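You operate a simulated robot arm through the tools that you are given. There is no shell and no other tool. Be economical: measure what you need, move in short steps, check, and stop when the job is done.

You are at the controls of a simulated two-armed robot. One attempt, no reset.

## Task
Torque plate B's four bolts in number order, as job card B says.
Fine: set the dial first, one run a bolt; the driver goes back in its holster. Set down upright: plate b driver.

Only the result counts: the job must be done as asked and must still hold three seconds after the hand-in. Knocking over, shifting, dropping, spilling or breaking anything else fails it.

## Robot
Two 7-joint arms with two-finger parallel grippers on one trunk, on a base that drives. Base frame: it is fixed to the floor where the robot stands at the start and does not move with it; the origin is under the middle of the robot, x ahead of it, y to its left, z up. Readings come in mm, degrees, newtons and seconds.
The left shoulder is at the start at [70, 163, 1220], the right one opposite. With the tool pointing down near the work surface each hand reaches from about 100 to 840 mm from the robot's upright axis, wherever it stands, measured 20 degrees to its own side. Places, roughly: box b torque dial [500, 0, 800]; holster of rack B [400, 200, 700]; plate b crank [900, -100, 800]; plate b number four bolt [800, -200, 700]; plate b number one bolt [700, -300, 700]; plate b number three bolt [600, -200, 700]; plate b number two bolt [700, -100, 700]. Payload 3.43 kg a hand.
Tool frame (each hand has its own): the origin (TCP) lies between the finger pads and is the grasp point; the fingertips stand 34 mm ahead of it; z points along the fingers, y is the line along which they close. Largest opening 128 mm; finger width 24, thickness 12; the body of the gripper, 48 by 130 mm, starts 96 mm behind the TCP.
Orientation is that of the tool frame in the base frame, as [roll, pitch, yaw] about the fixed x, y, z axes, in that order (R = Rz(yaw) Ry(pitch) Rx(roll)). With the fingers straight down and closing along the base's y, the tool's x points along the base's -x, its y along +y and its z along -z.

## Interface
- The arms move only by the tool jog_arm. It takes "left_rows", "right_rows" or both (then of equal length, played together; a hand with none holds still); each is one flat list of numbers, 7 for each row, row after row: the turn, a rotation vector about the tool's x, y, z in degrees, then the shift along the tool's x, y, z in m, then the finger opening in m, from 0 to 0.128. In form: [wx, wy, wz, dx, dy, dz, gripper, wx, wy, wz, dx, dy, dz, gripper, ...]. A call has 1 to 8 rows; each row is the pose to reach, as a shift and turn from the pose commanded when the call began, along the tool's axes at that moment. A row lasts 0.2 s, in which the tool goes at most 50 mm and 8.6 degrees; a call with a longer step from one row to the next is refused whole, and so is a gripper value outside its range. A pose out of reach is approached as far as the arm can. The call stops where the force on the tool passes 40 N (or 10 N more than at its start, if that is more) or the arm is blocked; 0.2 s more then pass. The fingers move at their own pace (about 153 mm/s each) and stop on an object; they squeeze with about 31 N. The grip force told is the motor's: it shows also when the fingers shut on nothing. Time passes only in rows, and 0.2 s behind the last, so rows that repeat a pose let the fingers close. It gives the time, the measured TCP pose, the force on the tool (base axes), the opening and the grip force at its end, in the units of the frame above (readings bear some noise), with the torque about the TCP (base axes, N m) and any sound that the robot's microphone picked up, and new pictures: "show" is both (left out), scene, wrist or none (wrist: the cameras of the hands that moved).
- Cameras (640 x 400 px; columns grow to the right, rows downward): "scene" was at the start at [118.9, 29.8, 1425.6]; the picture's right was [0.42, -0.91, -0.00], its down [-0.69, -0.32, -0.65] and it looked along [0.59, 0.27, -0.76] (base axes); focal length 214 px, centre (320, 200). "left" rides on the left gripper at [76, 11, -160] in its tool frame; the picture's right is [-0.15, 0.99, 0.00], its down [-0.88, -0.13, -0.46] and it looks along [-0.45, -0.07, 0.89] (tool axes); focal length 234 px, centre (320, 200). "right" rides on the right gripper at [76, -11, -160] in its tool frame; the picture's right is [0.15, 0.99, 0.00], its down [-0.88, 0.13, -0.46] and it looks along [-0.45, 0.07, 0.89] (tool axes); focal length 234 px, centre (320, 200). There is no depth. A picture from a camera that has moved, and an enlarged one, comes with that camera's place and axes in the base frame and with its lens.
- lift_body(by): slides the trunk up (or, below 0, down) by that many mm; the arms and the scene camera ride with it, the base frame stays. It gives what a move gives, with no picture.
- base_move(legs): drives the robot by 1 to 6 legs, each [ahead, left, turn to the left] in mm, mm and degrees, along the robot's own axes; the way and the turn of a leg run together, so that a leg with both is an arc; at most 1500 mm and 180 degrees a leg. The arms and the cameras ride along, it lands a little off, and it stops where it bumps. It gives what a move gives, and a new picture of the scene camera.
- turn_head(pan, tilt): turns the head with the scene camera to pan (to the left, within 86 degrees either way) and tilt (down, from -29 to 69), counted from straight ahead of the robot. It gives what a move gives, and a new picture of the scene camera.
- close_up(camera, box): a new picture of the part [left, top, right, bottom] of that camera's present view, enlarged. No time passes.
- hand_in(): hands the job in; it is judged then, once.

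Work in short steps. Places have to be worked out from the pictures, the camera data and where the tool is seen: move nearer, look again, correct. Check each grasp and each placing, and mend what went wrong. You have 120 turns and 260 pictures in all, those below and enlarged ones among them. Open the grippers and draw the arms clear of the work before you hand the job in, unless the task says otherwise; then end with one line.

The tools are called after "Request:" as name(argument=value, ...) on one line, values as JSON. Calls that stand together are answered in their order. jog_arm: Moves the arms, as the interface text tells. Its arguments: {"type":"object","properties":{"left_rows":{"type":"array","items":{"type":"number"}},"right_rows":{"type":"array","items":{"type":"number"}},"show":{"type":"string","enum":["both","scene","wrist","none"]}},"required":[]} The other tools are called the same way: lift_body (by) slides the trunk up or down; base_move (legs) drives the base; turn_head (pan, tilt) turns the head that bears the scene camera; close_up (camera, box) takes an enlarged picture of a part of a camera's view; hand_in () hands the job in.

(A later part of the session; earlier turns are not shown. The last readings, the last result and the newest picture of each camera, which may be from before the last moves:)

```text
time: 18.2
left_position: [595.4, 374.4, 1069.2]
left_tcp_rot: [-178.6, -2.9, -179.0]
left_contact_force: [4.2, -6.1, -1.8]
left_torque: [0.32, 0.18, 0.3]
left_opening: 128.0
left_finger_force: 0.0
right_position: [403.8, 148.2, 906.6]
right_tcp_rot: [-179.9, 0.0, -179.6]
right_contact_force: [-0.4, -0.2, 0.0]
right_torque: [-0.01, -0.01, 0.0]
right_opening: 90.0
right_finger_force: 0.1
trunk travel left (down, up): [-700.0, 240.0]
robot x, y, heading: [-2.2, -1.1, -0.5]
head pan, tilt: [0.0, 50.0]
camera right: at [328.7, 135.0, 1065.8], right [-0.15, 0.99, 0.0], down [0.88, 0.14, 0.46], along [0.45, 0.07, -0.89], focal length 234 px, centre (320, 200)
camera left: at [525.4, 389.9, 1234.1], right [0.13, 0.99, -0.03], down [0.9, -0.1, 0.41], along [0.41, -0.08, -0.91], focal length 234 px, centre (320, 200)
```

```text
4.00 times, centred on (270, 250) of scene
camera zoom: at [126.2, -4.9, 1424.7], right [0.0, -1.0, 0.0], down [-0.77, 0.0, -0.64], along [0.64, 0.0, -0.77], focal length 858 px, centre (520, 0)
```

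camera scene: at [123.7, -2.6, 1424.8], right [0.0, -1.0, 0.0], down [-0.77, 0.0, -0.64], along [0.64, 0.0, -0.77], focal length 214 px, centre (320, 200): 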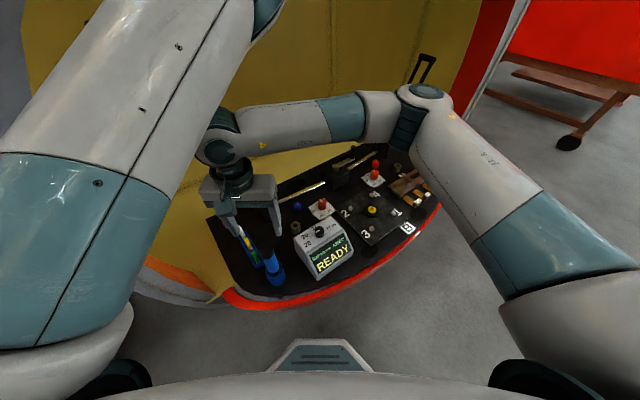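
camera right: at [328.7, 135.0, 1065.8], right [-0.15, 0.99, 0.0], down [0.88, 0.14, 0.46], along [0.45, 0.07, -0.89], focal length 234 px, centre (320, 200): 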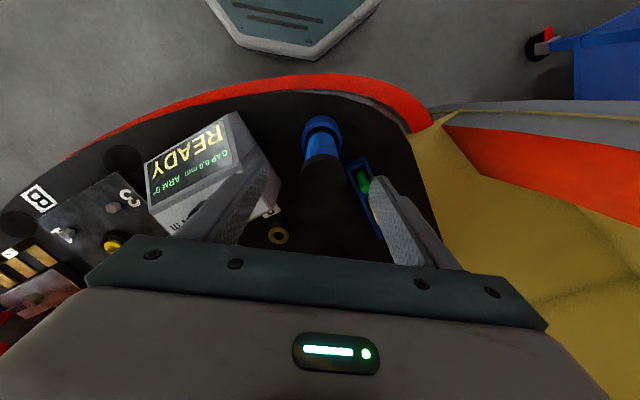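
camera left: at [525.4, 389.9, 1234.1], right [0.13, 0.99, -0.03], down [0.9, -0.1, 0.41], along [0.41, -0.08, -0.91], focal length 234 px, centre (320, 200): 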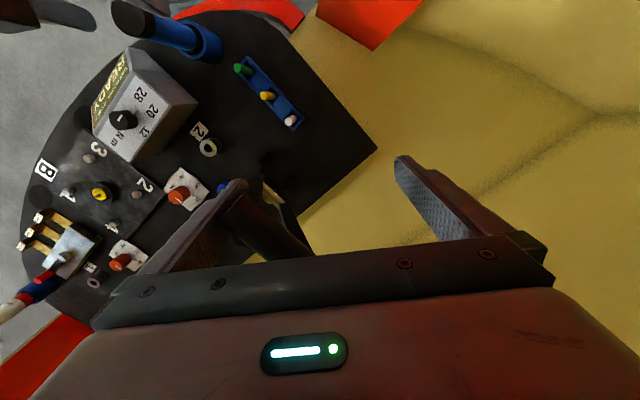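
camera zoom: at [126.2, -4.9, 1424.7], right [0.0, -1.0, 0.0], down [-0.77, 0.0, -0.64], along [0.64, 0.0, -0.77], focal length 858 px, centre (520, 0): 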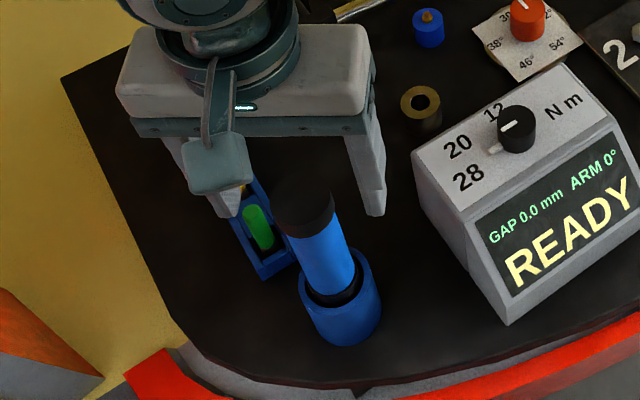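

The cap is centred between the fingertips. I descend 108 mm along the body and close the fingers; left arm eased off the wall.

Request:
jog_arm(left_rows=[0, 0, 0, 0, -0.01, 0, 0.128, 0, 0, 0, 0, -0.02, 0, 0.128, 0, 0, 0, 0, -0.03, 0, 0.128, 0, 0, 0, 0, -0.03, 0, 0.128], right_rows=[0, 0, 0, 0, 0, 0.03, 0.09, 0, 0, 0, 0, 0, 0.06, 0.09, 0, 0, 0, 0, 0, 0.09, 0.09, 0, 0, 0, 0, 0, 0.108, 0.09], show="none")

Request:
jog_arm(right_rows=[0, 0, 0, 0, 0, 0, 0.02, 0, 0, 0, 0, 0, 0, 0.02, 0, 0, 0, 0, 0, 0, 0.02], show="both")

Request:
close_up(camera="scene", box=[220, 200, 320, 300])

```text
time: 19.2
left_position: [593.6, 347.8, 1068.5]
left_tcp_rot: [-178.4, -3.2, -178.7]
left_contact_force: [0.0, -0.7, -0.1]
left_torque: [-0.03, -0.03, 0.01]
left_opening: 127.8
left_finger_force: 0.0
right_position: [403.6, 149.0, 798.1]
right_tcp_rot: [180.0, -0.1, -179.4]
right_contact_force: [-0.3, 0.6, -1.0]
right_torque: [0.05, 0.0, 0.01]
right_opening: 89.9
right_finger_force: 0.0
trunk travel left (down, up): [-700.0, 240.0]
robot x, y, heading: [-0.1, -4.0, 0.0]
head pan, tilt: [0.0, 50.0]
```

```text
time: 20.0
left_position: [591.8, 348.1, 1069.0]
left_tcp_rot: [-178.3, -3.0, -178.9]
left_contact_force: [0.5, -0.7, 0.6]
left_torque: [0.06, 0.02, 0.0]
left_opening: 128.2
left_finger_force: 0.0
right_position: [403.1, 150.3, 799.4]
right_tcp_rot: [-180.0, -0.1, -179.5]
right_contact_force: [-0.4, 0.7, 0.6]
right_torque: [0.25, 0.02, 0.02]
right_opening: 39.7
right_finger_force: 31.2
trunk travel left (down, up): [-700.0, 240.0]
robot x, y, heading: [-1.9, -1.8, -0.1]
head pan, tilt: [0.0, 50.0]
camera scene: at [125.2, -3.2, 1424.6], right [0.0, -1.0, 0.0], down [-0.77, 0.0, -0.64], along [0.64, 0.0, -0.77], focal length 214 px, centre (320, 200)
camera right: at [327.9, 136.4, 957.6], right [-0.15, 0.99, 0.0], down [0.88, 0.14, 0.46], along [0.45, 0.07, -0.89], focal length 234 px, centre (320, 200)
```

scene: 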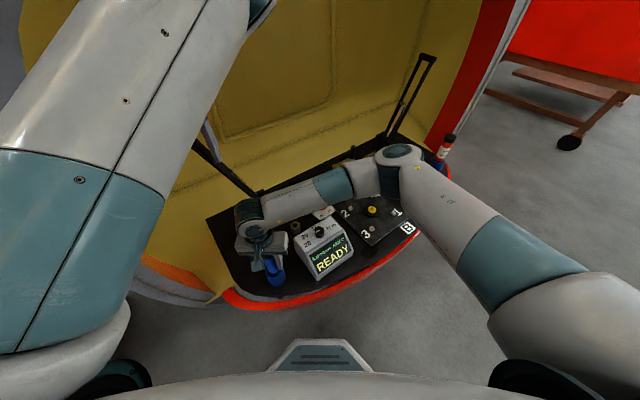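
right: 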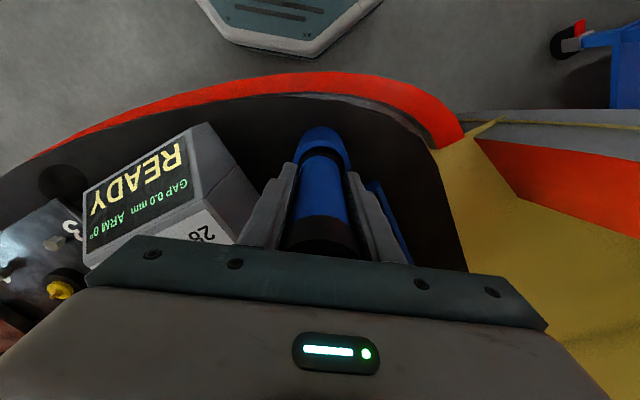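

```text
4.00 times, centred on (270, 250) of scene
camera zoom: at [125.2, -3.2, 1424.6], right [0.0, -1.0, 0.0], down [-0.77, 0.0, -0.64], along [0.64, 0.0, -0.77], focal length 858 px, centre (520, 0)
```

zoom: 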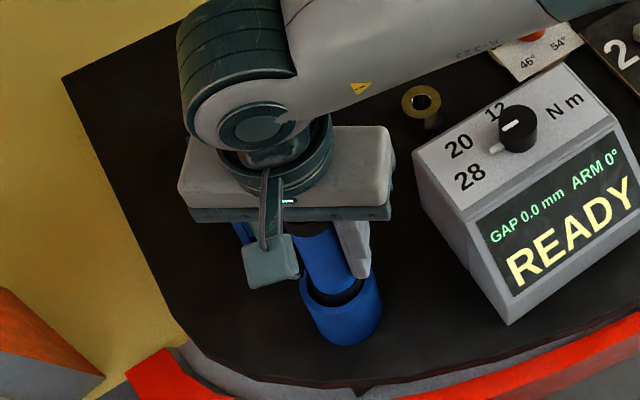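

Gripped (39.7 mm, 31 N) at TCP [403.3, 150, 799] — I note this for the return. I lift straight up 150 mm.

Request:
jog_arm(right_rows=[0, 0, 0, 0, 0, -0.015, 0.02, 0, 0, 0, 0, 0, -0.035, 0.02, 0, 0, 0, 0, 0, -0.06, 0.02, 0, 0, 0, 0, 0, -0.085, 0.02, 0, 0, 0, 0, 0, -0.115, 0.02, 0, 0, 0, 0, 0, -0.15, 0.02], show="both")

Request:
close_up(camera="scene", box=[220, 180, 320, 300])

Request:
close_up(camera="left", box=[50, 0, 290, 150])

```text
time: 21.4
left_position: [593.4, 347.7, 1069.7]
left_tcp_rot: [-178.4, -3.1, -178.8]
left_contact_force: [0.0, -0.8, 0.0]
left_torque: [0.02, 0.04, -0.02]
left_opening: 128.0
left_finger_force: 0.0
right_position: [403.1, 148.7, 948.9]
right_tcp_rot: [-179.9, 0.0, -179.4]
right_contact_force: [-0.2, -0.5, -4.3]
right_torque: [-0.03, -0.01, -0.02]
right_opening: 39.6
right_finger_force: 30.9
trunk travel left (down, up): [-700.0, 240.0]
robot x, y, heading: [1.5, -1.6, 0.1]
head pan, tilt: [0.0, 50.0]
camera scene: at [125.0, -3.2, 1424.6], right [0.0, -1.0, 0.0], down [-0.77, 0.0, -0.64], along [0.64, 0.0, -0.77], focal length 214 px, centre (320, 200)
camera right: at [328.0, 136.4, 1108.0], right [-0.15, 0.99, 0.0], down [0.88, 0.14, 0.46], along [0.45, 0.07, -0.89], focal length 234 px, centre (320, 200)
```

scene: 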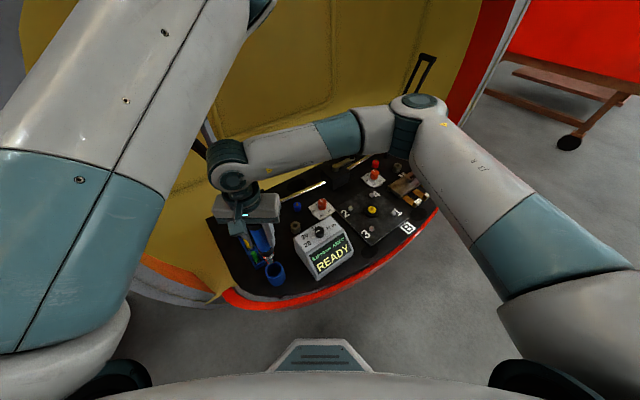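
right: 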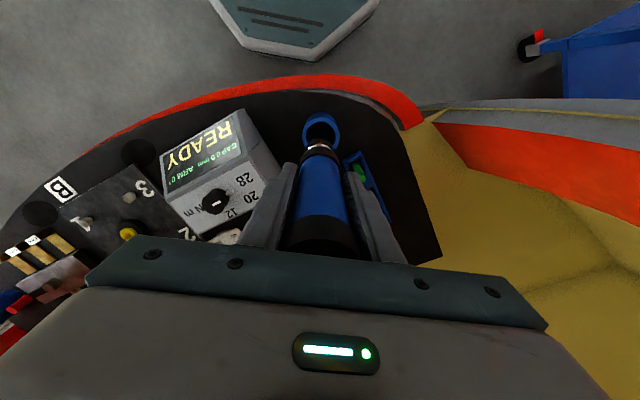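

```text
3.33 times, centred on (270, 240) of scene
camera zoom: at [125.0, -3.2, 1424.6], right [0.0, -1.0, 0.0], down [-0.77, 0.0, -0.64], along [0.64, 0.0, -0.77], focal length 715 px, centre (487, 67)
```

zoom: 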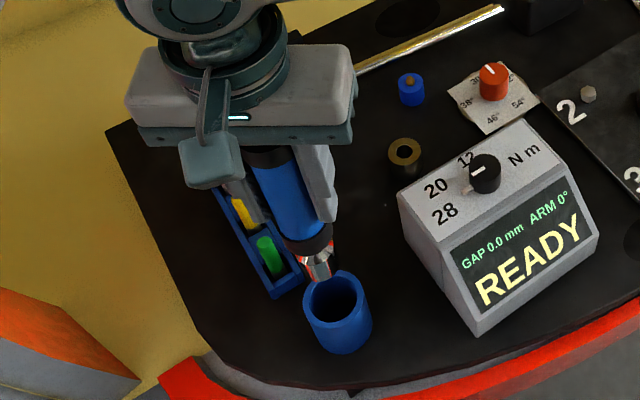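

```text
2.67 times, centred on (170, 75) of left
camera zoom: at [524.1, 362.8, 1234.4], right [0.12, 0.99, -0.04], down [0.91, -0.1, 0.41], along [0.41, -0.08, -0.91], focal length 624 px, centre (720, 533)
```

zoom: 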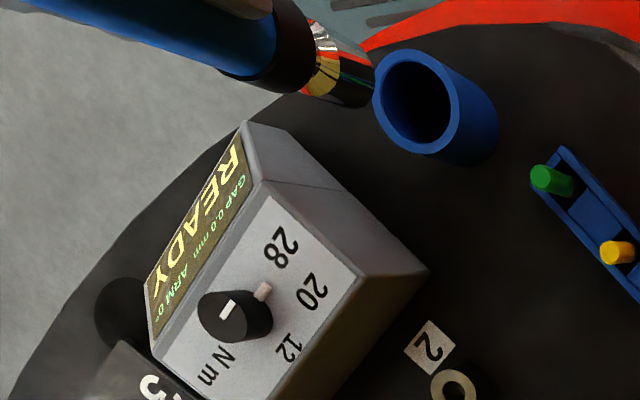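

The driver is out cleanly; its chrome socket is visible. I zoom the wrist view to fix the tip's pixel (constant in this camera).

Request:
close_up(camera="right", box=[280, 100, 360, 160])

Request:
close_up(camera="scene", box=[250, 225, 290, 265])

```text
6.67 times, centred on (320, 130) of right
camera zoom: at [328.0, 136.4, 1108.0], right [-0.15, 0.99, 0.0], down [0.88, 0.14, 0.46], along [0.45, 0.07, -0.89], focal length 1561 px, centre (320, 667)
```

zoom: 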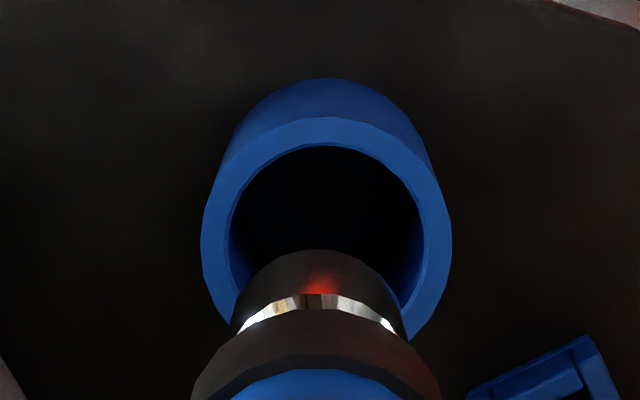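

```text
10.00 times, centred on (270, 245) of scene
camera zoom: at [125.0, -3.2, 1424.6], right [0.0, -1.0, 0.0], down [-0.77, 0.0, -0.64], along [0.64, 0.0, -0.77], focal length 2145 px, centre (820, -250)
```

zoom: 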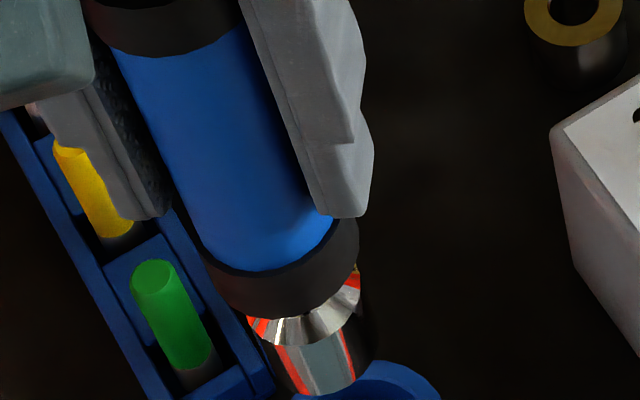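

Tip is about 150 mm below the TCP. I raise a little and travel toward the plate (high, clear of the box).

Request:
jog_arm(right_rows=[0, 0, 0, 0, 0, -0.045, 0.02, 0, 0, 0, -0.02, -0.03, -0.06, 0.02, 0, 0, 0, -0.045, -0.065, -0.06, 0.02, 0, 0, 0, -0.07, -0.1, -0.06, 0.02, 0, 0, 0, -0.095, -0.135, -0.06, 0.02, 0, 0, 0, -0.12, -0.17, -0.06, 0.02, 0, 0, 0, -0.145, -0.205, -0.06, 0.02, 0, 0, 0, -0.17, -0.24, -0.06, 0.02], show="none")

Request:
jog_arm(right_rows=[0, 0, 0, -0.025, -0.035, 0, 0.02, 0, 0, 0, -0.05, -0.07, 0, 0.02, 0, 0, 0, -0.075, -0.105, 0.01, 0.02, 0, 0, 0, -0.1, -0.136, 0.02, 0.02], show="both")

Request:
close_up(camera="right", box=[180, 60, 460, 250])

Request:
close_up(camera="scene", box=[310, 140, 440, 250])

```text
time: 23.2
left_position: [593.7, 345.9, 1069.9]
left_tcp_rot: [-178.3, -3.1, -178.8]
left_contact_force: [0.8, -0.3, -0.5]
left_torque: [0.04, -0.01, -0.02]
left_opening: 127.9
left_finger_force: 0.0
right_position: [575.6, -89.9, 1008.9]
right_tcp_rot: [180.0, -0.1, -179.5]
right_contact_force: [-0.8, 0.5, -6.5]
right_torque: [0.08, -0.01, 0.0]
right_opening: 39.7
right_finger_force: 31.4
trunk travel left (down, up): [-700.0, 240.0]
robot x, y, heading: [0.8, -2.3, -0.2]
head pan, tilt: [0.0, 50.0]
```

```text
time: 24.2
left_position: [595.4, 346.0, 1069.0]
left_tcp_rot: [-178.4, -3.1, -178.8]
left_contact_force: [0.5, 1.3, 0.5]
left_torque: [0.02, -0.02, 0.02]
left_opening: 128.0
left_finger_force: 0.1
right_position: [677.1, -226.5, 989.1]
right_tcp_rot: [-180.0, -0.1, -179.5]
right_contact_force: [0.0, 0.4, -5.4]
right_torque: [0.04, 0.03, 0.0]
right_opening: 39.6
right_finger_force: 31.3
trunk travel left (down, up): [-700.0, 240.0]
robot x, y, heading: [0.1, 3.5, -0.2]
head pan, tilt: [0.0, 50.0]
camera scene: at [126.9, -5.2, 1424.5], right [0.0, -1.0, 0.0], down [-0.77, 0.0, -0.64], along [0.64, 0.0, -0.77], focal length 214 px, centre (320, 200)
camera right: at [601.5, -239.2, 1147.5], right [-0.16, 0.99, 0.0], down [0.88, 0.14, 0.45], along [0.45, 0.07, -0.89], focal length 234 px, centre (320, 200)
```

scene: 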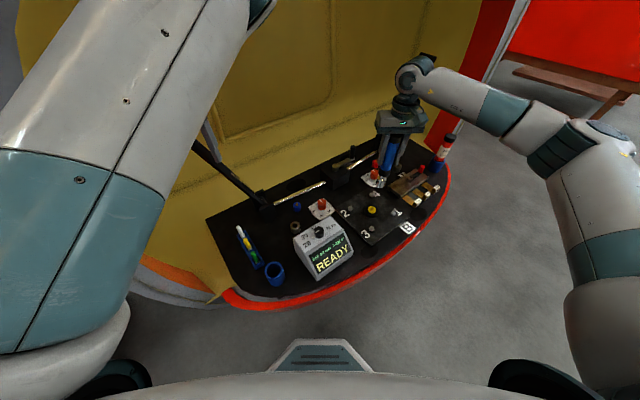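
right: 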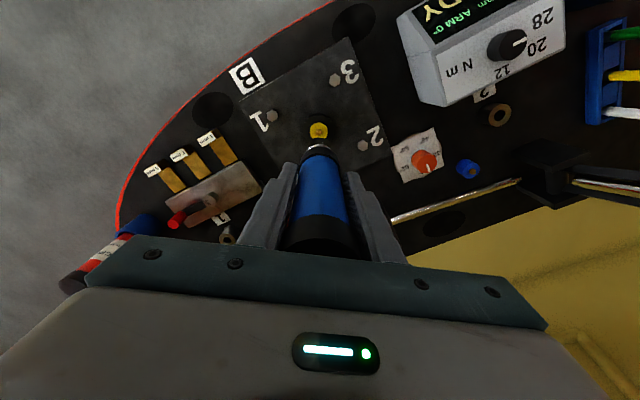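

```text
2.11 times, centred on (320, 155) of right
camera zoom: at [601.5, -239.2, 1147.5], right [-0.16, 0.99, 0.0], down [0.88, 0.14, 0.45], along [0.45, 0.07, -0.89], focal length 493 px, centre (320, 295)
```

zoom: 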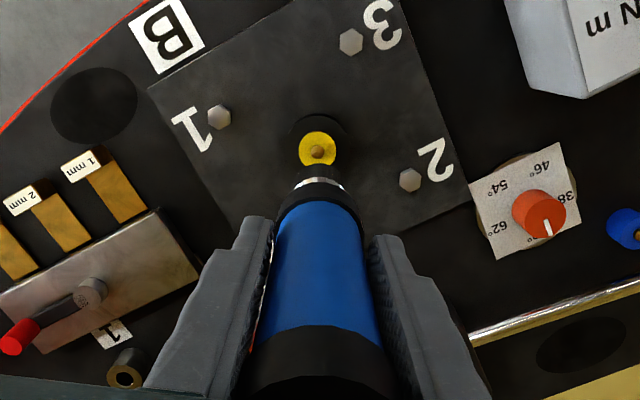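

```text
3.64 times, centred on (375, 195) of scene
camera zoom: at [126.9, -5.2, 1424.5], right [0.0, -1.0, 0.0], down [-0.77, 0.0, -0.64], along [0.64, 0.0, -0.77], focal length 780 px, centre (120, 218)
```

zoom: 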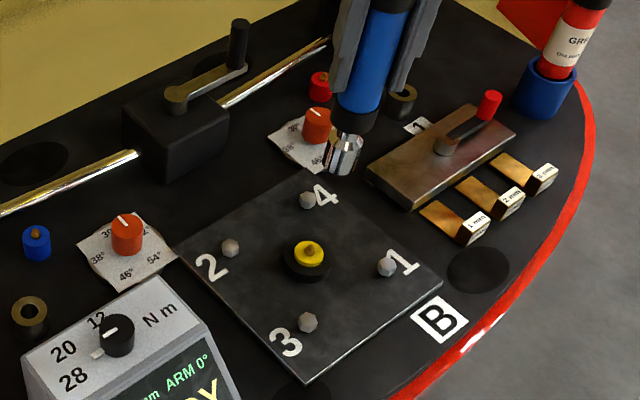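

Bolt positions estimated: B1 (673.5,-320), B2 (701,-137), B3 (596,-215), B4 (777,-242), heads about z 684. I move over bolt 1 and down to TCP z=850 (tip ~35 mm above) for an alignment check.

Request:
jog_arm(right_rows=[0, 0, 0, 0.001, -0.03, 0.03, 0.02, 0, 0, 0, 0.002, -0.06, 0.06, 0.02, 0, 0, 0, 0.003, -0.0935, 0.09, 0.02, 0, 0, 0, 0.0036, -0.0935, 0.12, 0.02, 0, 0, 0, 0.0036, -0.0935, 0.139, 0.02], show="none")

Request:
close_up(camera="right", box=[270, 80, 370, 160])

Request:
close_up(camera="scene", box=[365, 170, 425, 230])

Request:
close_up(camera="left", box=[0, 120, 160, 280])

```text
time: 25.4
left_position: [593.5, 347.0, 1069.4]
left_tcp_rot: [-178.4, -3.0, -178.8]
left_contact_force: [0.2, 0.4, 0.0]
left_torque: [-0.04, -0.01, 0.0]
left_opening: 128.0
left_finger_force: 0.1
right_position: [672.1, -317.4, 849.8]
right_tcp_rot: [-180.0, -0.1, -179.5]
right_contact_force: [-0.8, 0.1, -6.5]
right_torque: [-0.03, 0.04, 0.0]
right_opening: 39.6
right_finger_force: 31.2
trunk travel left (down, up): [-700.0, 240.0]
robot x, y, heading: [-0.1, -0.0, 0.0]
head pan, tilt: [0.0, 50.0]
```

```text
5.00 times, centred on (320, 120) of right
camera zoom: at [598.4, -330.8, 1008.3], right [-0.15, 0.99, 0.0], down [0.88, 0.14, 0.46], along [0.45, 0.07, -0.89], focal length 1171 px, centre (320, 600)
```

zoom: 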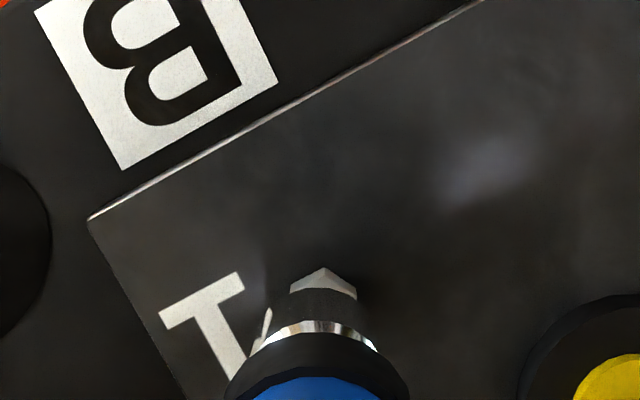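

```text
6.67 times, centred on (395, 200) of scene
camera zoom: at [126.2, -3.9, 1424.6], right [0.0, -1.0, 0.0], down [-0.77, 0.0, -0.64], along [0.64, 0.0, -0.77], focal length 1430 px, centre (-180, 200)
```

zoom: 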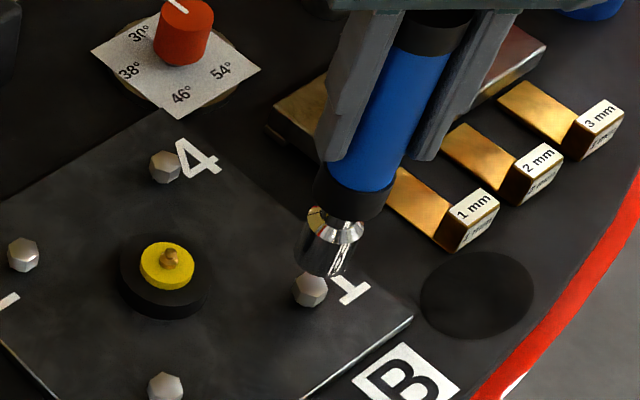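

```text
2.50 times, centred on (80, 200) of left
camera zoom: at [525.1, 362.2, 1234.2], right [0.12, 0.99, -0.04], down [0.91, -0.1, 0.41], along [0.4, -0.08, -0.91], focal length 585 px, centre (920, 200)
```

zoom: 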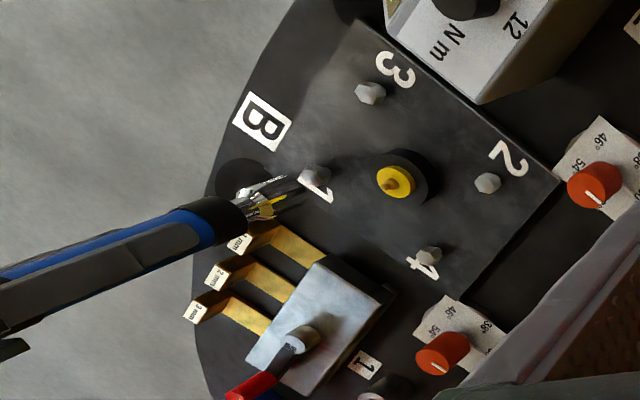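

Alignment looks within a couple of mm. I descend another 20 mm and check again.

Request:
jog_arm(right_rows=[0, 0, 0, 0, 0.001, 0.01, 0.02, 0, 0, 0, 0, 0.001, 0.02, 0.02], show="none")

Request:
close_up(camera="right", box=[280, 110, 360, 160])

Request:
close_up(camera="scene", box=[380, 190, 410, 220])

Request:
close_up(camera="left", box=[30, 160, 110, 230])

```text
time: 26.0
left_position: [594.7, 346.5, 1069.9]
left_tcp_rot: [-178.4, -3.0, -178.9]
left_contact_force: [0.2, 0.7, -0.2]
left_torque: [0.03, -0.01, 0.0]
left_opening: 128.1
left_finger_force: 0.1
right_position: [673.3, -316.8, 829.2]
right_tcp_rot: [180.0, 0.1, -179.5]
right_contact_force: [0.4, -0.2, -5.9]
right_torque: [-0.02, 0.02, 0.02]
right_opening: 39.9
right_finger_force: 30.8
trunk travel left (down, up): [-700.0, 240.0]
robot x, y, heading: [-0.2, -3.8, -0.5]
head pan, tilt: [0.0, 50.0]
```

```text
8.00 times, centred on (320, 135) of right
camera zoom: at [598.2, -330.3, 988.6], right [-0.15, 0.99, 0.0], down [0.88, 0.14, 0.46], along [0.45, 0.07, -0.89], focal length 1873 px, centre (320, 720)
```

zoom: 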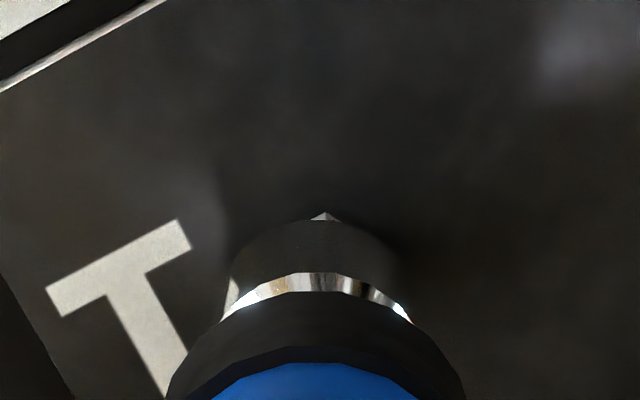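

```text
13.33 times, centred on (395, 205) of scene
camera zoom: at [126.1, -4.0, 1424.6], right [0.0, -1.0, 0.0], down [-0.77, 0.0, -0.64], along [0.64, 0.0, -0.77], focal length 2860 px, centre (-680, 133)
```

zoom: 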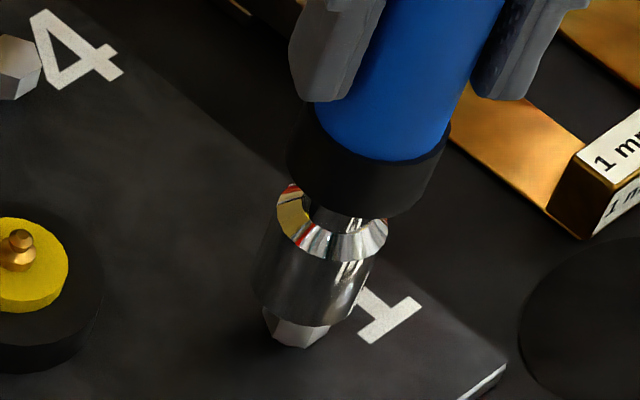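

```text
5.71 times, centred on (70, 195) of left
camera zoom: at [525.0, 362.1, 1234.2], right [0.12, 0.99, -0.04], down [0.91, -0.1, 0.41], along [0.41, -0.08, -0.91], focal length 1338 px, centre (1749, 229)
```

zoom: 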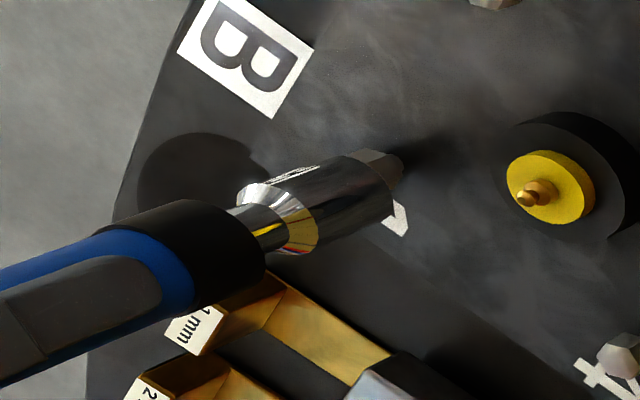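

Views agree the socket sits about 2 mm too far in +x and is a few mm above the head. I correct and lower slowly 8 mm, watching force and sound.

Request:
jog_arm(right_rows=[0, 0, 0, 0.002, 0.0005, 0, 0.02, 0, 0, 0, 0.002, 0.0005, 0.003, 0.02, 0, 0, 0, 0.002, 0.0005, 0.006, 0.02, 0, 0, 0, 0.002, 0.0005, 0.008, 0.02], show="none")

Request:
close_up(camera="scene", box=[380, 190, 410, 220])

Request:
close_up(camera="left", box=[40, 160, 100, 215])

```text
time: 27.0
left_position: [591.8, 348.0, 1070.0]
left_tcp_rot: [-178.3, -3.0, -178.8]
left_contact_force: [0.0, -0.3, -0.6]
left_torque: [0.01, 0.01, -0.02]
left_opening: 128.0
left_finger_force: 0.1
right_position: [670.8, -316.5, 822.8]
right_tcp_rot: [-180.0, 0.2, -179.6]
right_contact_force: [1.4, -1.2, 1.2]
right_torque: [-0.03, -0.16, 0.02]
right_opening: 39.4
right_finger_force: 31.1
trunk travel left (down, up): [-700.0, 240.0]
robot x, y, heading: [-0.8, -0.5, -0.1]
head pan, tilt: [0.0, 50.0]
```

```text
13.33 times, centred on (395, 205) of scene
camera zoom: at [125.1, -3.6, 1424.7], right [0.0, -1.0, 0.0], down [-0.77, 0.0, -0.64], along [0.64, 0.0, -0.77], focal length 2860 px, centre (-680, 133)
```

zoom: 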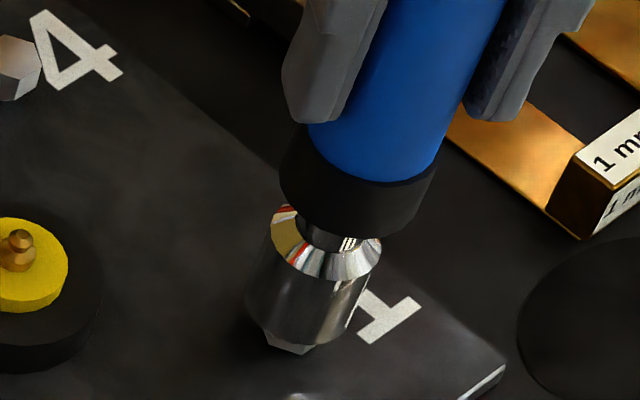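

```text
7.27 times, centred on (70, 188) of left
camera zoom: at [524.2, 362.4, 1234.5], right [0.12, 0.99, -0.04], down [0.91, -0.1, 0.41], along [0.41, -0.08, -0.91], focal length 1703 px, centre (2138, 291)
```

zoom: 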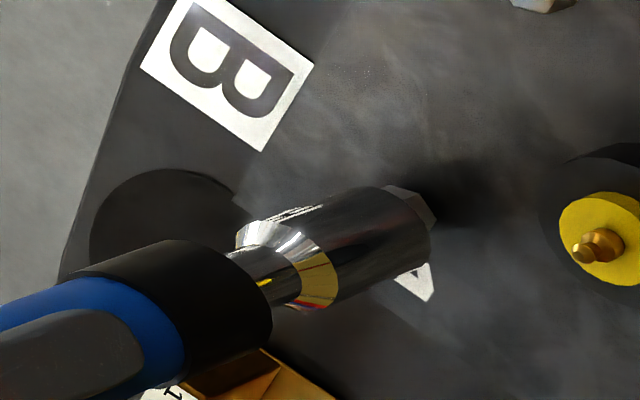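

Light contact (~7 N). I check the wrist view for x-alignment.

Request:
close_up(camera="right", box=[295, 120, 345, 155])

Request:
close_up(camera="left", box=[67, 172, 92, 197])

Request:
close_up(camera="scene", box=[386, 200, 402, 216])

```text
11.43 times, centred on (320, 138) of right
camera zoom: at [595.7, -329.7, 981.6], right [-0.15, 0.99, 0.0], down [0.88, 0.14, 0.46], along [0.45, 0.07, -0.89], focal length 2676 px, centre (320, 914)
```

zoom: 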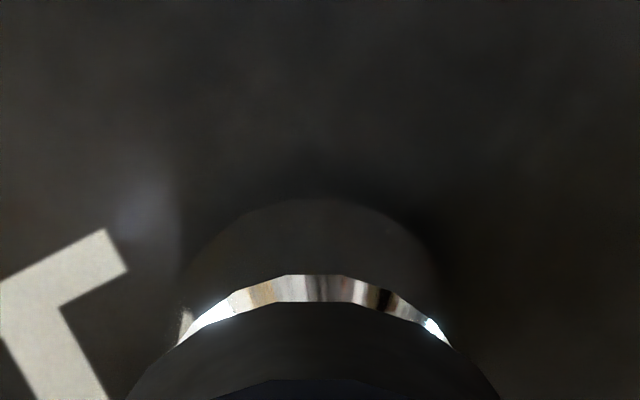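

```text
16.00 times, centred on (80, 184) of left
camera zoom: at [524.2, 362.4, 1234.5], right [0.12, 0.99, -0.04], down [0.91, -0.1, 0.41], along [0.41, -0.08, -0.91], focal length 3747 px, centre (4168, 448)
```

zoom: 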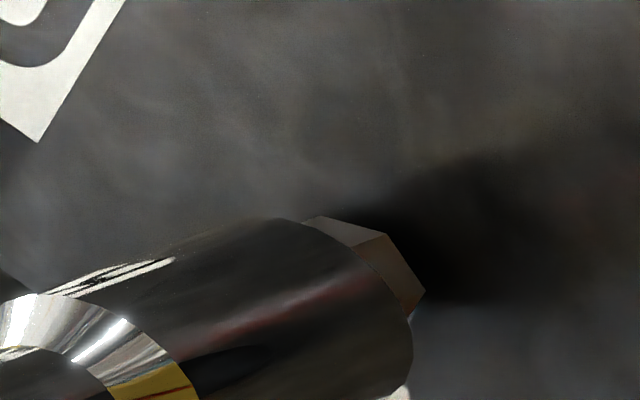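

```text
16.00 times, centred on (394, 208) of scene
camera zoom: at [125.1, -3.6, 1424.7], right [0.0, -1.0, 0.0], down [-0.77, 0.0, -0.64], along [0.64, 0.0, -0.77], focal length 3432 px, centre (-864, 72)
```

zoom: 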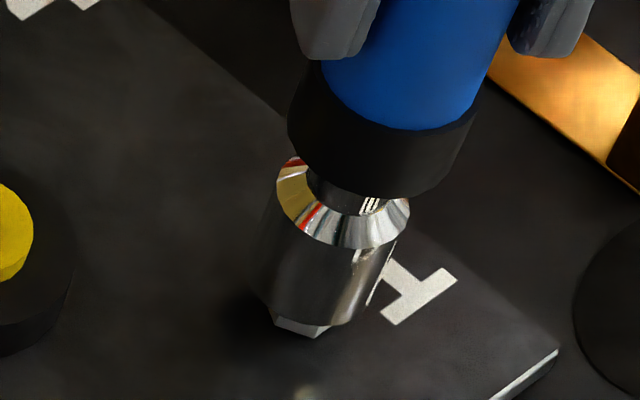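

Estimates average to under 1 mm off. I nudge 1 mm toward -x and press down slowly, watching force and sound.

Request:
jog_arm(right_rows=[0, 0, 0, 0.001, 0, 0, 0.02, 0, 0, 0, 0.001, 0, 0.002, 0.02, 0, 0, 0, 0.001, 0, 0.004, 0.02, 0, 0, 0, 0.001, 0, 0.004, 0.02], show="none")

Request:
close_up(camera="scene", box=[290, 170, 410, 280])

```text
time: 28.0
left_position: [593.8, 347.1, 1069.7]
left_tcp_rot: [-178.4, -3.0, -178.8]
left_contact_force: [-0.6, 0.7, -0.9]
left_torque: [0.03, 0.03, 0.02]
left_opening: 128.1
left_finger_force: 0.1
right_position: [670.4, -317.6, 816.3]
right_tcp_rot: [180.0, -0.1, -179.4]
right_contact_force: [0.3, -0.6, -5.0]
right_torque: [0.0, 0.04, -0.02]
right_opening: 39.4
right_finger_force: 30.7
trunk travel left (down, up): [-700.0, 240.0]
robot x, y, heading: [2.6, 3.5, -0.2]
head pan, tilt: [0.0, 50.0]
```

```text
3.64 times, centred on (350, 225) of scene
camera zoom: at [125.9, -3.8, 1424.6], right [0.0, -1.0, 0.0], down [-0.77, 0.0, -0.64], along [0.64, 0.0, -0.77], focal length 780 px, centre (211, 109)
```

zoom: 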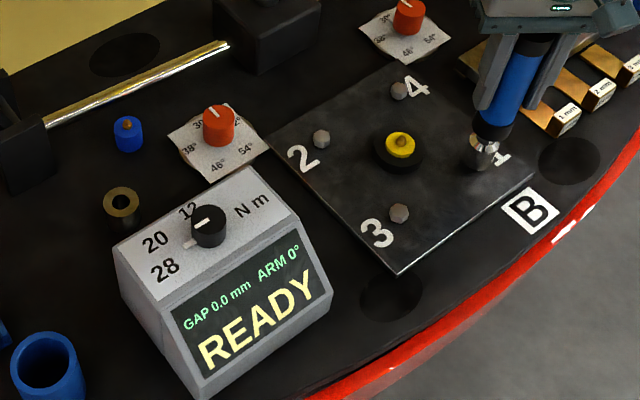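

The contact force vanished – the socket slipped over the head. I go on down in small steps.

Request:
jog_arm(right_rows=[0, 0, 0, 0, 0, 0.002, 0.02, 0, 0, 0, 0, 0, 0.004, 0.02, 0, 0, 0, 0, 0, 0.006, 0.02, 0, 0, 0, 0, 0, 0.007, 0.02], show="none")

Request:
close_up(camera="scene", box=[290, 170, 410, 280])

```text
time: 29.0
left_position: [594.1, 347.7, 1071.0]
left_tcp_rot: [-178.4, -3.1, -178.8]
left_contact_force: [-0.8, 0.5, 0.3]
left_torque: [0.01, 0.04, 0.01]
left_opening: 128.0
left_finger_force: 0.1
right_position: [671.1, -317.2, 812.6]
right_tcp_rot: [180.0, 0.0, -179.6]
right_contact_force: [-0.4, 0.2, -2.9]
right_torque: [-0.13, 0.01, 0.01]
right_opening: 39.5
right_finger_force: 31.2
trunk travel left (down, up): [-700.0, 240.0]
robot x, y, heading: [-2.4, -1.0, -0.1]
head pan, tilt: [0.0, 50.0]
```

```text
3.64 times, centred on (350, 225) of scene
camera zoom: at [125.5, -3.7, 1424.7], right [0.0, -1.0, 0.0], down [-0.77, 0.0, -0.64], along [0.64, 0.0, -0.77], focal length 780 px, centre (211, 109)
```

zoom: 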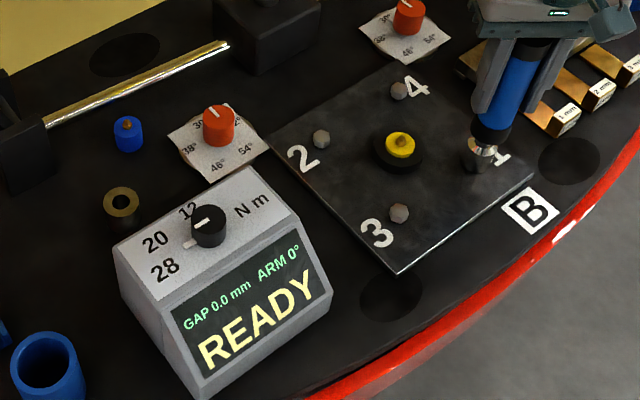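

Starting to touch the seat. I press further in 1.5 mm steps.

Request:
jog_arm(right_rows=[0, 0, 0, 0, 0, 0.0015, 0.02, 0, 0, 0, 0, 0, 0.003, 0.02, 0, 0, 0, 0, 0, 0.0045, 0.02, 0, 0, 0, 0, 0, 0.0045, 0.02], show="none")

Request:
close_up(camera="scene", box=[290, 170, 410, 280])

```text
time: 30.0
left_position: [590.8, 347.8, 1071.1]
left_tcp_rot: [-178.3, -2.9, -178.8]
left_contact_force: [-1.3, 0.0, -0.1]
left_torque: [0.01, -0.01, 0.02]
left_opening: 128.2
left_finger_force: 0.0
right_position: [669.8, -317.5, 809.6]
right_tcp_rot: [-179.9, 0.3, -179.7]
right_contact_force: [1.0, -3.3, 15.7]
right_torque: [-0.2, -0.07, 0.02]
right_opening: 39.7
right_finger_force: 30.9
trunk travel left (down, up): [-700.0, 240.0]
robot x, y, heading: [-0.9, -4.6, -0.2]
head pan, tilt: [0.0, 50.0]
```

```text
3.64 times, centred on (350, 225) of scene
camera zoom: at [123.2, -2.9, 1425.0], right [0.0, -1.0, 0.0], down [-0.77, 0.0, -0.64], along [0.64, 0.0, -0.77], focal length 780 px, centre (211, 109)
```

zoom: 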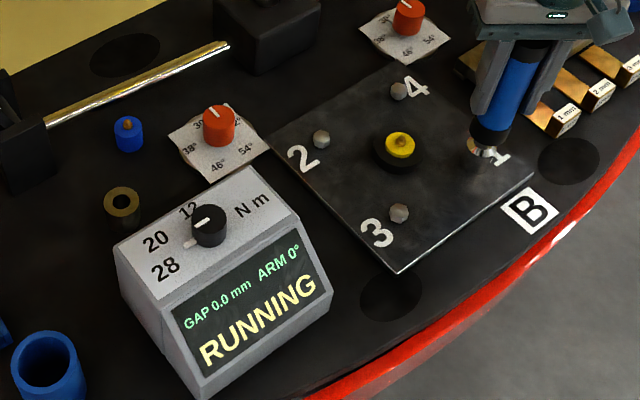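

"RUNNING" – the press (~20 N) triggered it. I hold still until it finishes.

Request:
jog_arm(right_rows=[0, 0, 0, 0, 0, 0, 0.02, 0, 0, 0, 0, 0, 0, 0.02, 0, 0, 0, 0, 0, 0, 0.02, 0, 0, 0, 0, 0, 0, 0.02], show="none")

Request:
close_up(camera="scene", box=[290, 170, 410, 280])

```text
time: 31.0
left_position: [592.1, 348.1, 1070.8]
left_tcp_rot: [-178.3, -2.9, -178.8]
left_contact_force: [-0.3, 0.5, 0.2]
left_torque: [-0.01, -0.01, -0.01]
left_opening: 128.2
left_finger_force: 0.0
right_position: [668.5, -316.7, 808.2]
right_tcp_rot: [-180.0, 0.1, -179.6]
right_contact_force: [3.0, -5.2, 19.0]
right_torque: [-0.73, -0.42, -0.01]
right_opening: 39.7
right_finger_force: 31.2
trunk travel left (down, up): [-700.0, 240.0]
robot x, y, heading: [-1.3, 1.1, -0.2]
head pan, tilt: [0.0, 50.0]
```

```text
3.64 times, centred on (350, 225) of scene
camera zoom: at [123.2, -2.8, 1424.9], right [0.0, -1.0, 0.0], down [-0.77, 0.0, -0.64], along [0.64, 0.0, -0.77], focal length 780 px, centre (211, 109)
```

zoom: 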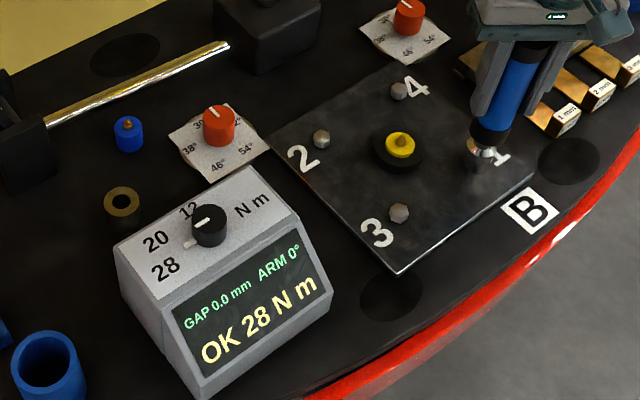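

Bolt 1: OK 28 N m. I lift 75 mm, move to bolt 2 (expected TCP (698, -135.5)) and descend to just above it.

Request:
jog_arm(right_rows=[0, 0, 0, 0, 0, -0.01, 0.02, 0, 0, 0, 0, 0, -0.04, 0.02, 0, 0, 0, 0, 0, -0.075, 0.02, 0, 0, 0, -0.007, 0.045, -0.075, 0.02, 0, 0, 0, -0.014, 0.09, -0.075, 0.02, 0, 0, 0, -0.021, 0.137, -0.075, 0.02, 0, 0, 0, -0.0275, 0.183, -0.075, 0.02, 0, 0, 0, -0.0275, 0.183, -0.035, 0.02], show="none")

Request:
close_up(camera="scene", box=[330, 190, 365, 225])

Request:
close_up(camera="right", box=[280, 100, 360, 160])

Request:
close_up(camera="left", box=[80, 140, 180, 220])

```text
time: 32.8
left_position: [595.8, 346.0, 1069.9]
left_tcp_rot: [-178.4, -3.1, -178.8]
left_contact_force: [0.0, -0.3, -0.5]
left_torque: [0.03, -0.03, 0.02]
left_opening: 128.0
left_finger_force: 0.1
right_position: [696.1, -134.6, 841.9]
right_tcp_rot: [179.9, -0.2, -179.7]
right_contact_force: [-0.3, -0.3, -4.7]
right_torque: [-0.02, 0.01, 0.03]
right_opening: 39.7
right_finger_force: 30.7
trunk travel left (down, up): [-700.0, 240.0]
robot x, y, heading: [-1.1, 2.8, -0.1]
head pan, tilt: [0.0, 50.0]
```

```text
11.43 times, centred on (348, 208) of scene
camera zoom: at [126.7, -5.5, 1424.5], right [0.0, -1.0, 0.0], down [-0.77, 0.0, -0.64], along [0.64, 0.0, -0.77], focal length 2451 px, centre (6, 114)
```

zoom: 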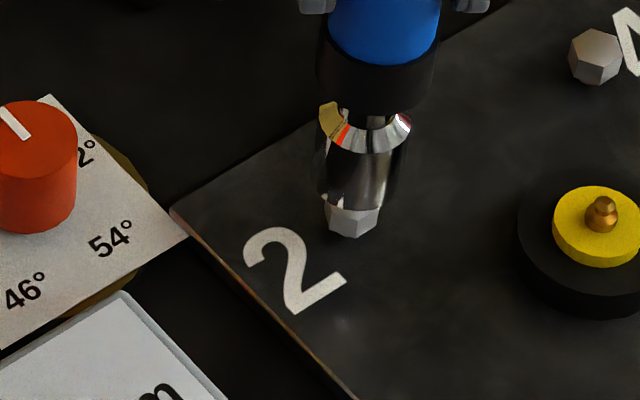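

```text
6.67 times, centred on (320, 130) of right
camera zoom: at [621.8, -148.0, 1000.0], right [-0.15, 0.99, 0.0], down [0.88, 0.14, 0.45], along [0.45, 0.07, -0.89], focal length 1561 px, centre (320, 667)
```

zoom: 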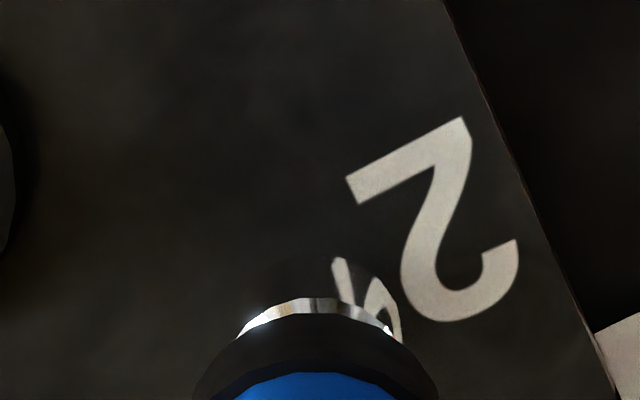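

```text
5.00 times, centred on (130, 180) of left
camera zoom: at [525.6, 360.7, 1234.4], right [0.12, 0.99, -0.03], down [0.91, -0.1, 0.41], along [0.4, -0.08, -0.91], focal length 1171 px, centre (1270, 300)
```

zoom: 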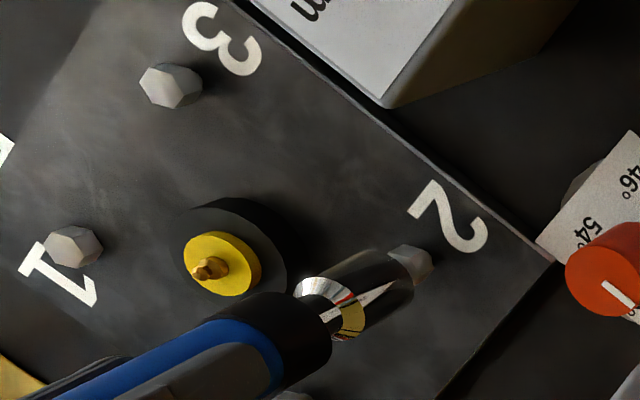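

Alignment over bolt 2 looks good. I lower slowly to TCP z≈817 and check for engagement.

Request:
jog_arm(right_rows=[0, 0, 0, 0, 0, 0.008, 0.02, 0, 0, 0, 0, 0, 0.016, 0.02, 0, 0, 0, 0, 0, 0.019, 0.02, 0, 0, 0, 0, 0, 0.022, 0.02, 0, 0, 0, 0, 0, 0.024, 0.02], show="none")

Request:
close_up(camera="scene", box=[330, 190, 365, 225])

```text
time: 34.0
left_position: [593.5, 348.4, 1070.1]
left_tcp_rot: [-178.3, -3.0, -178.8]
left_contact_force: [0.1, 0.7, -0.4]
left_torque: [-0.01, 0.0, -0.04]
left_opening: 127.8
left_finger_force: 0.0
right_position: [696.8, -133.7, 818.0]
right_tcp_rot: [179.9, 0.0, -179.5]
right_contact_force: [0.1, 0.4, -5.1]
right_torque: [-0.05, 0.03, 0.02]
right_opening: 39.7
right_finger_force: 31.0
trunk travel left (down, up): [-700.0, 240.0]
robot x, y, heading: [2.6, 0.7, -0.5]
head pan, tilt: [0.0, 50.0]
```

```text
11.43 times, centred on (348, 208) of scene
camera zoom: at [125.5, -3.4, 1424.6], right [0.0, -1.0, 0.0], down [-0.77, 0.0, -0.64], along [0.64, 0.0, -0.77], focal length 2451 px, centre (6, 114)
```

zoom: 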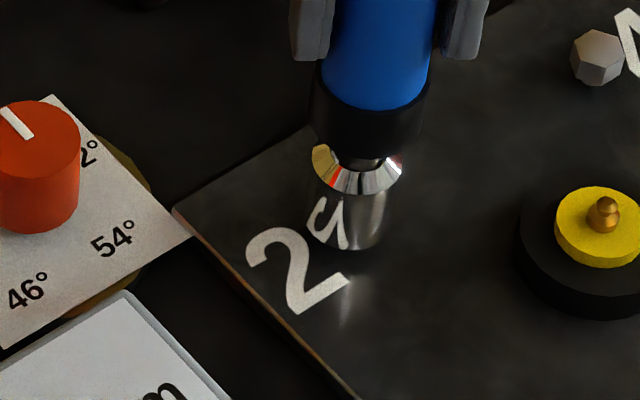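

Engaged without contact force. I press down by 11.5 mm and hold for the run.

Request:
jog_arm(right_rows=[0, 0, 0, 0, 0, 0.004, 0.02, 0, 0, 0, 0, 0, 0.007, 0.02, 0, 0, 0, 0, 0, 0.009, 0.02, 0, 0, 0, 0, 0, 0.0105, 0.02, 0, 0, 0, 0, 0, 0.0115, 0.02, 0, 0, 0, 0, 0, 0.0115, 0.02, 0, 0, 0, 0, 0, 0.0115, 0.02, 0, 0, 0, 0, 0, 0.0115, 0.02], show="none")

Request:
close_up(camera="scene", box=[290, 170, 410, 280])

```text
time: 35.8
left_position: [591.7, 347.9, 1072.3]
left_tcp_rot: [-178.3, -2.9, -178.8]
left_contact_force: [-0.3, 0.0, 0.1]
left_torque: [0.0, 0.0, 0.01]
left_opening: 128.0
left_finger_force: 0.0
right_position: [695.8, -133.6, 809.7]
right_tcp_rot: [-180.0, 0.2, -179.4]
right_contact_force: [1.3, -2.6, 20.4]
right_torque: [-0.13, -0.26, -0.04]
right_opening: 39.8
right_finger_force: 30.4
trunk travel left (down, up): [-700.0, 240.0]
robot x, y, heading: [1.8, -0.0, -0.4]
head pan, tilt: [0.0, 50.0]
```

```text
3.64 times, centred on (350, 225) of scene
camera zoom: at [122.7, -3.2, 1425.0], right [0.0, -1.0, 0.0], down [-0.77, 0.0, -0.64], along [0.64, 0.0, -0.77], focal length 780 px, centre (211, 109)
```

zoom: 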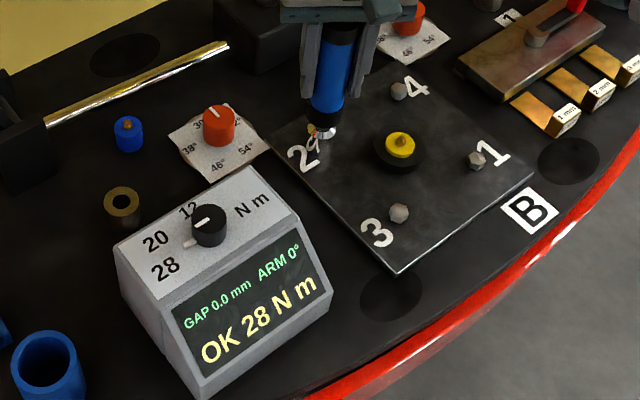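

Shows OK 28 N m; I hold another 0.6 s to be sure this reading belongs to bolt 2.

Request:
jog_arm(right_rows=[0, 0, 0, 0, 0, 0, 0.02, 0, 0, 0, 0, 0, 0, 0.02], show="none")

Request:
close_up(camera="scene", box=[310, 230, 365, 280])

```text
time: 36.4
left_position: [591.0, 348.7, 1071.8]
left_tcp_rot: [-178.3, -2.9, -178.8]
left_contact_force: [-0.2, 0.3, 0.3]
left_torque: [-0.03, 0.0, -0.02]
left_opening: 128.0
left_finger_force: 0.0
right_position: [695.6, -133.4, 808.3]
right_tcp_rot: [-180.0, 0.0, -179.5]
right_contact_force: [1.6, -2.8, 19.4]
right_torque: [-0.51, -0.33, -0.03]
right_opening: 39.5
right_finger_force: 30.9
trunk travel left (down, up): [-700.0, 240.0]
robot x, y, heading: [2.7, -2.0, -0.2]
head pan, tilt: [0.0, 50.0]
```

```text
8.00 times, centred on (338, 255) of scene
camera zoom: at [122.9, -3.1, 1424.9], right [0.0, -1.0, 0.0], down [-0.77, 0.0, -0.64], along [0.64, 0.0, -0.77], focal length 1716 px, centre (180, -240)
```

zoom: 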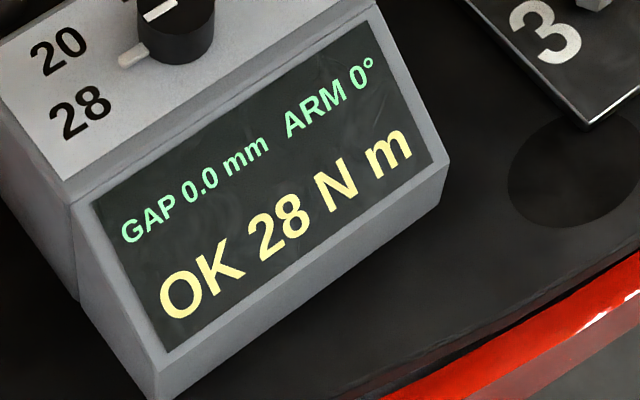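

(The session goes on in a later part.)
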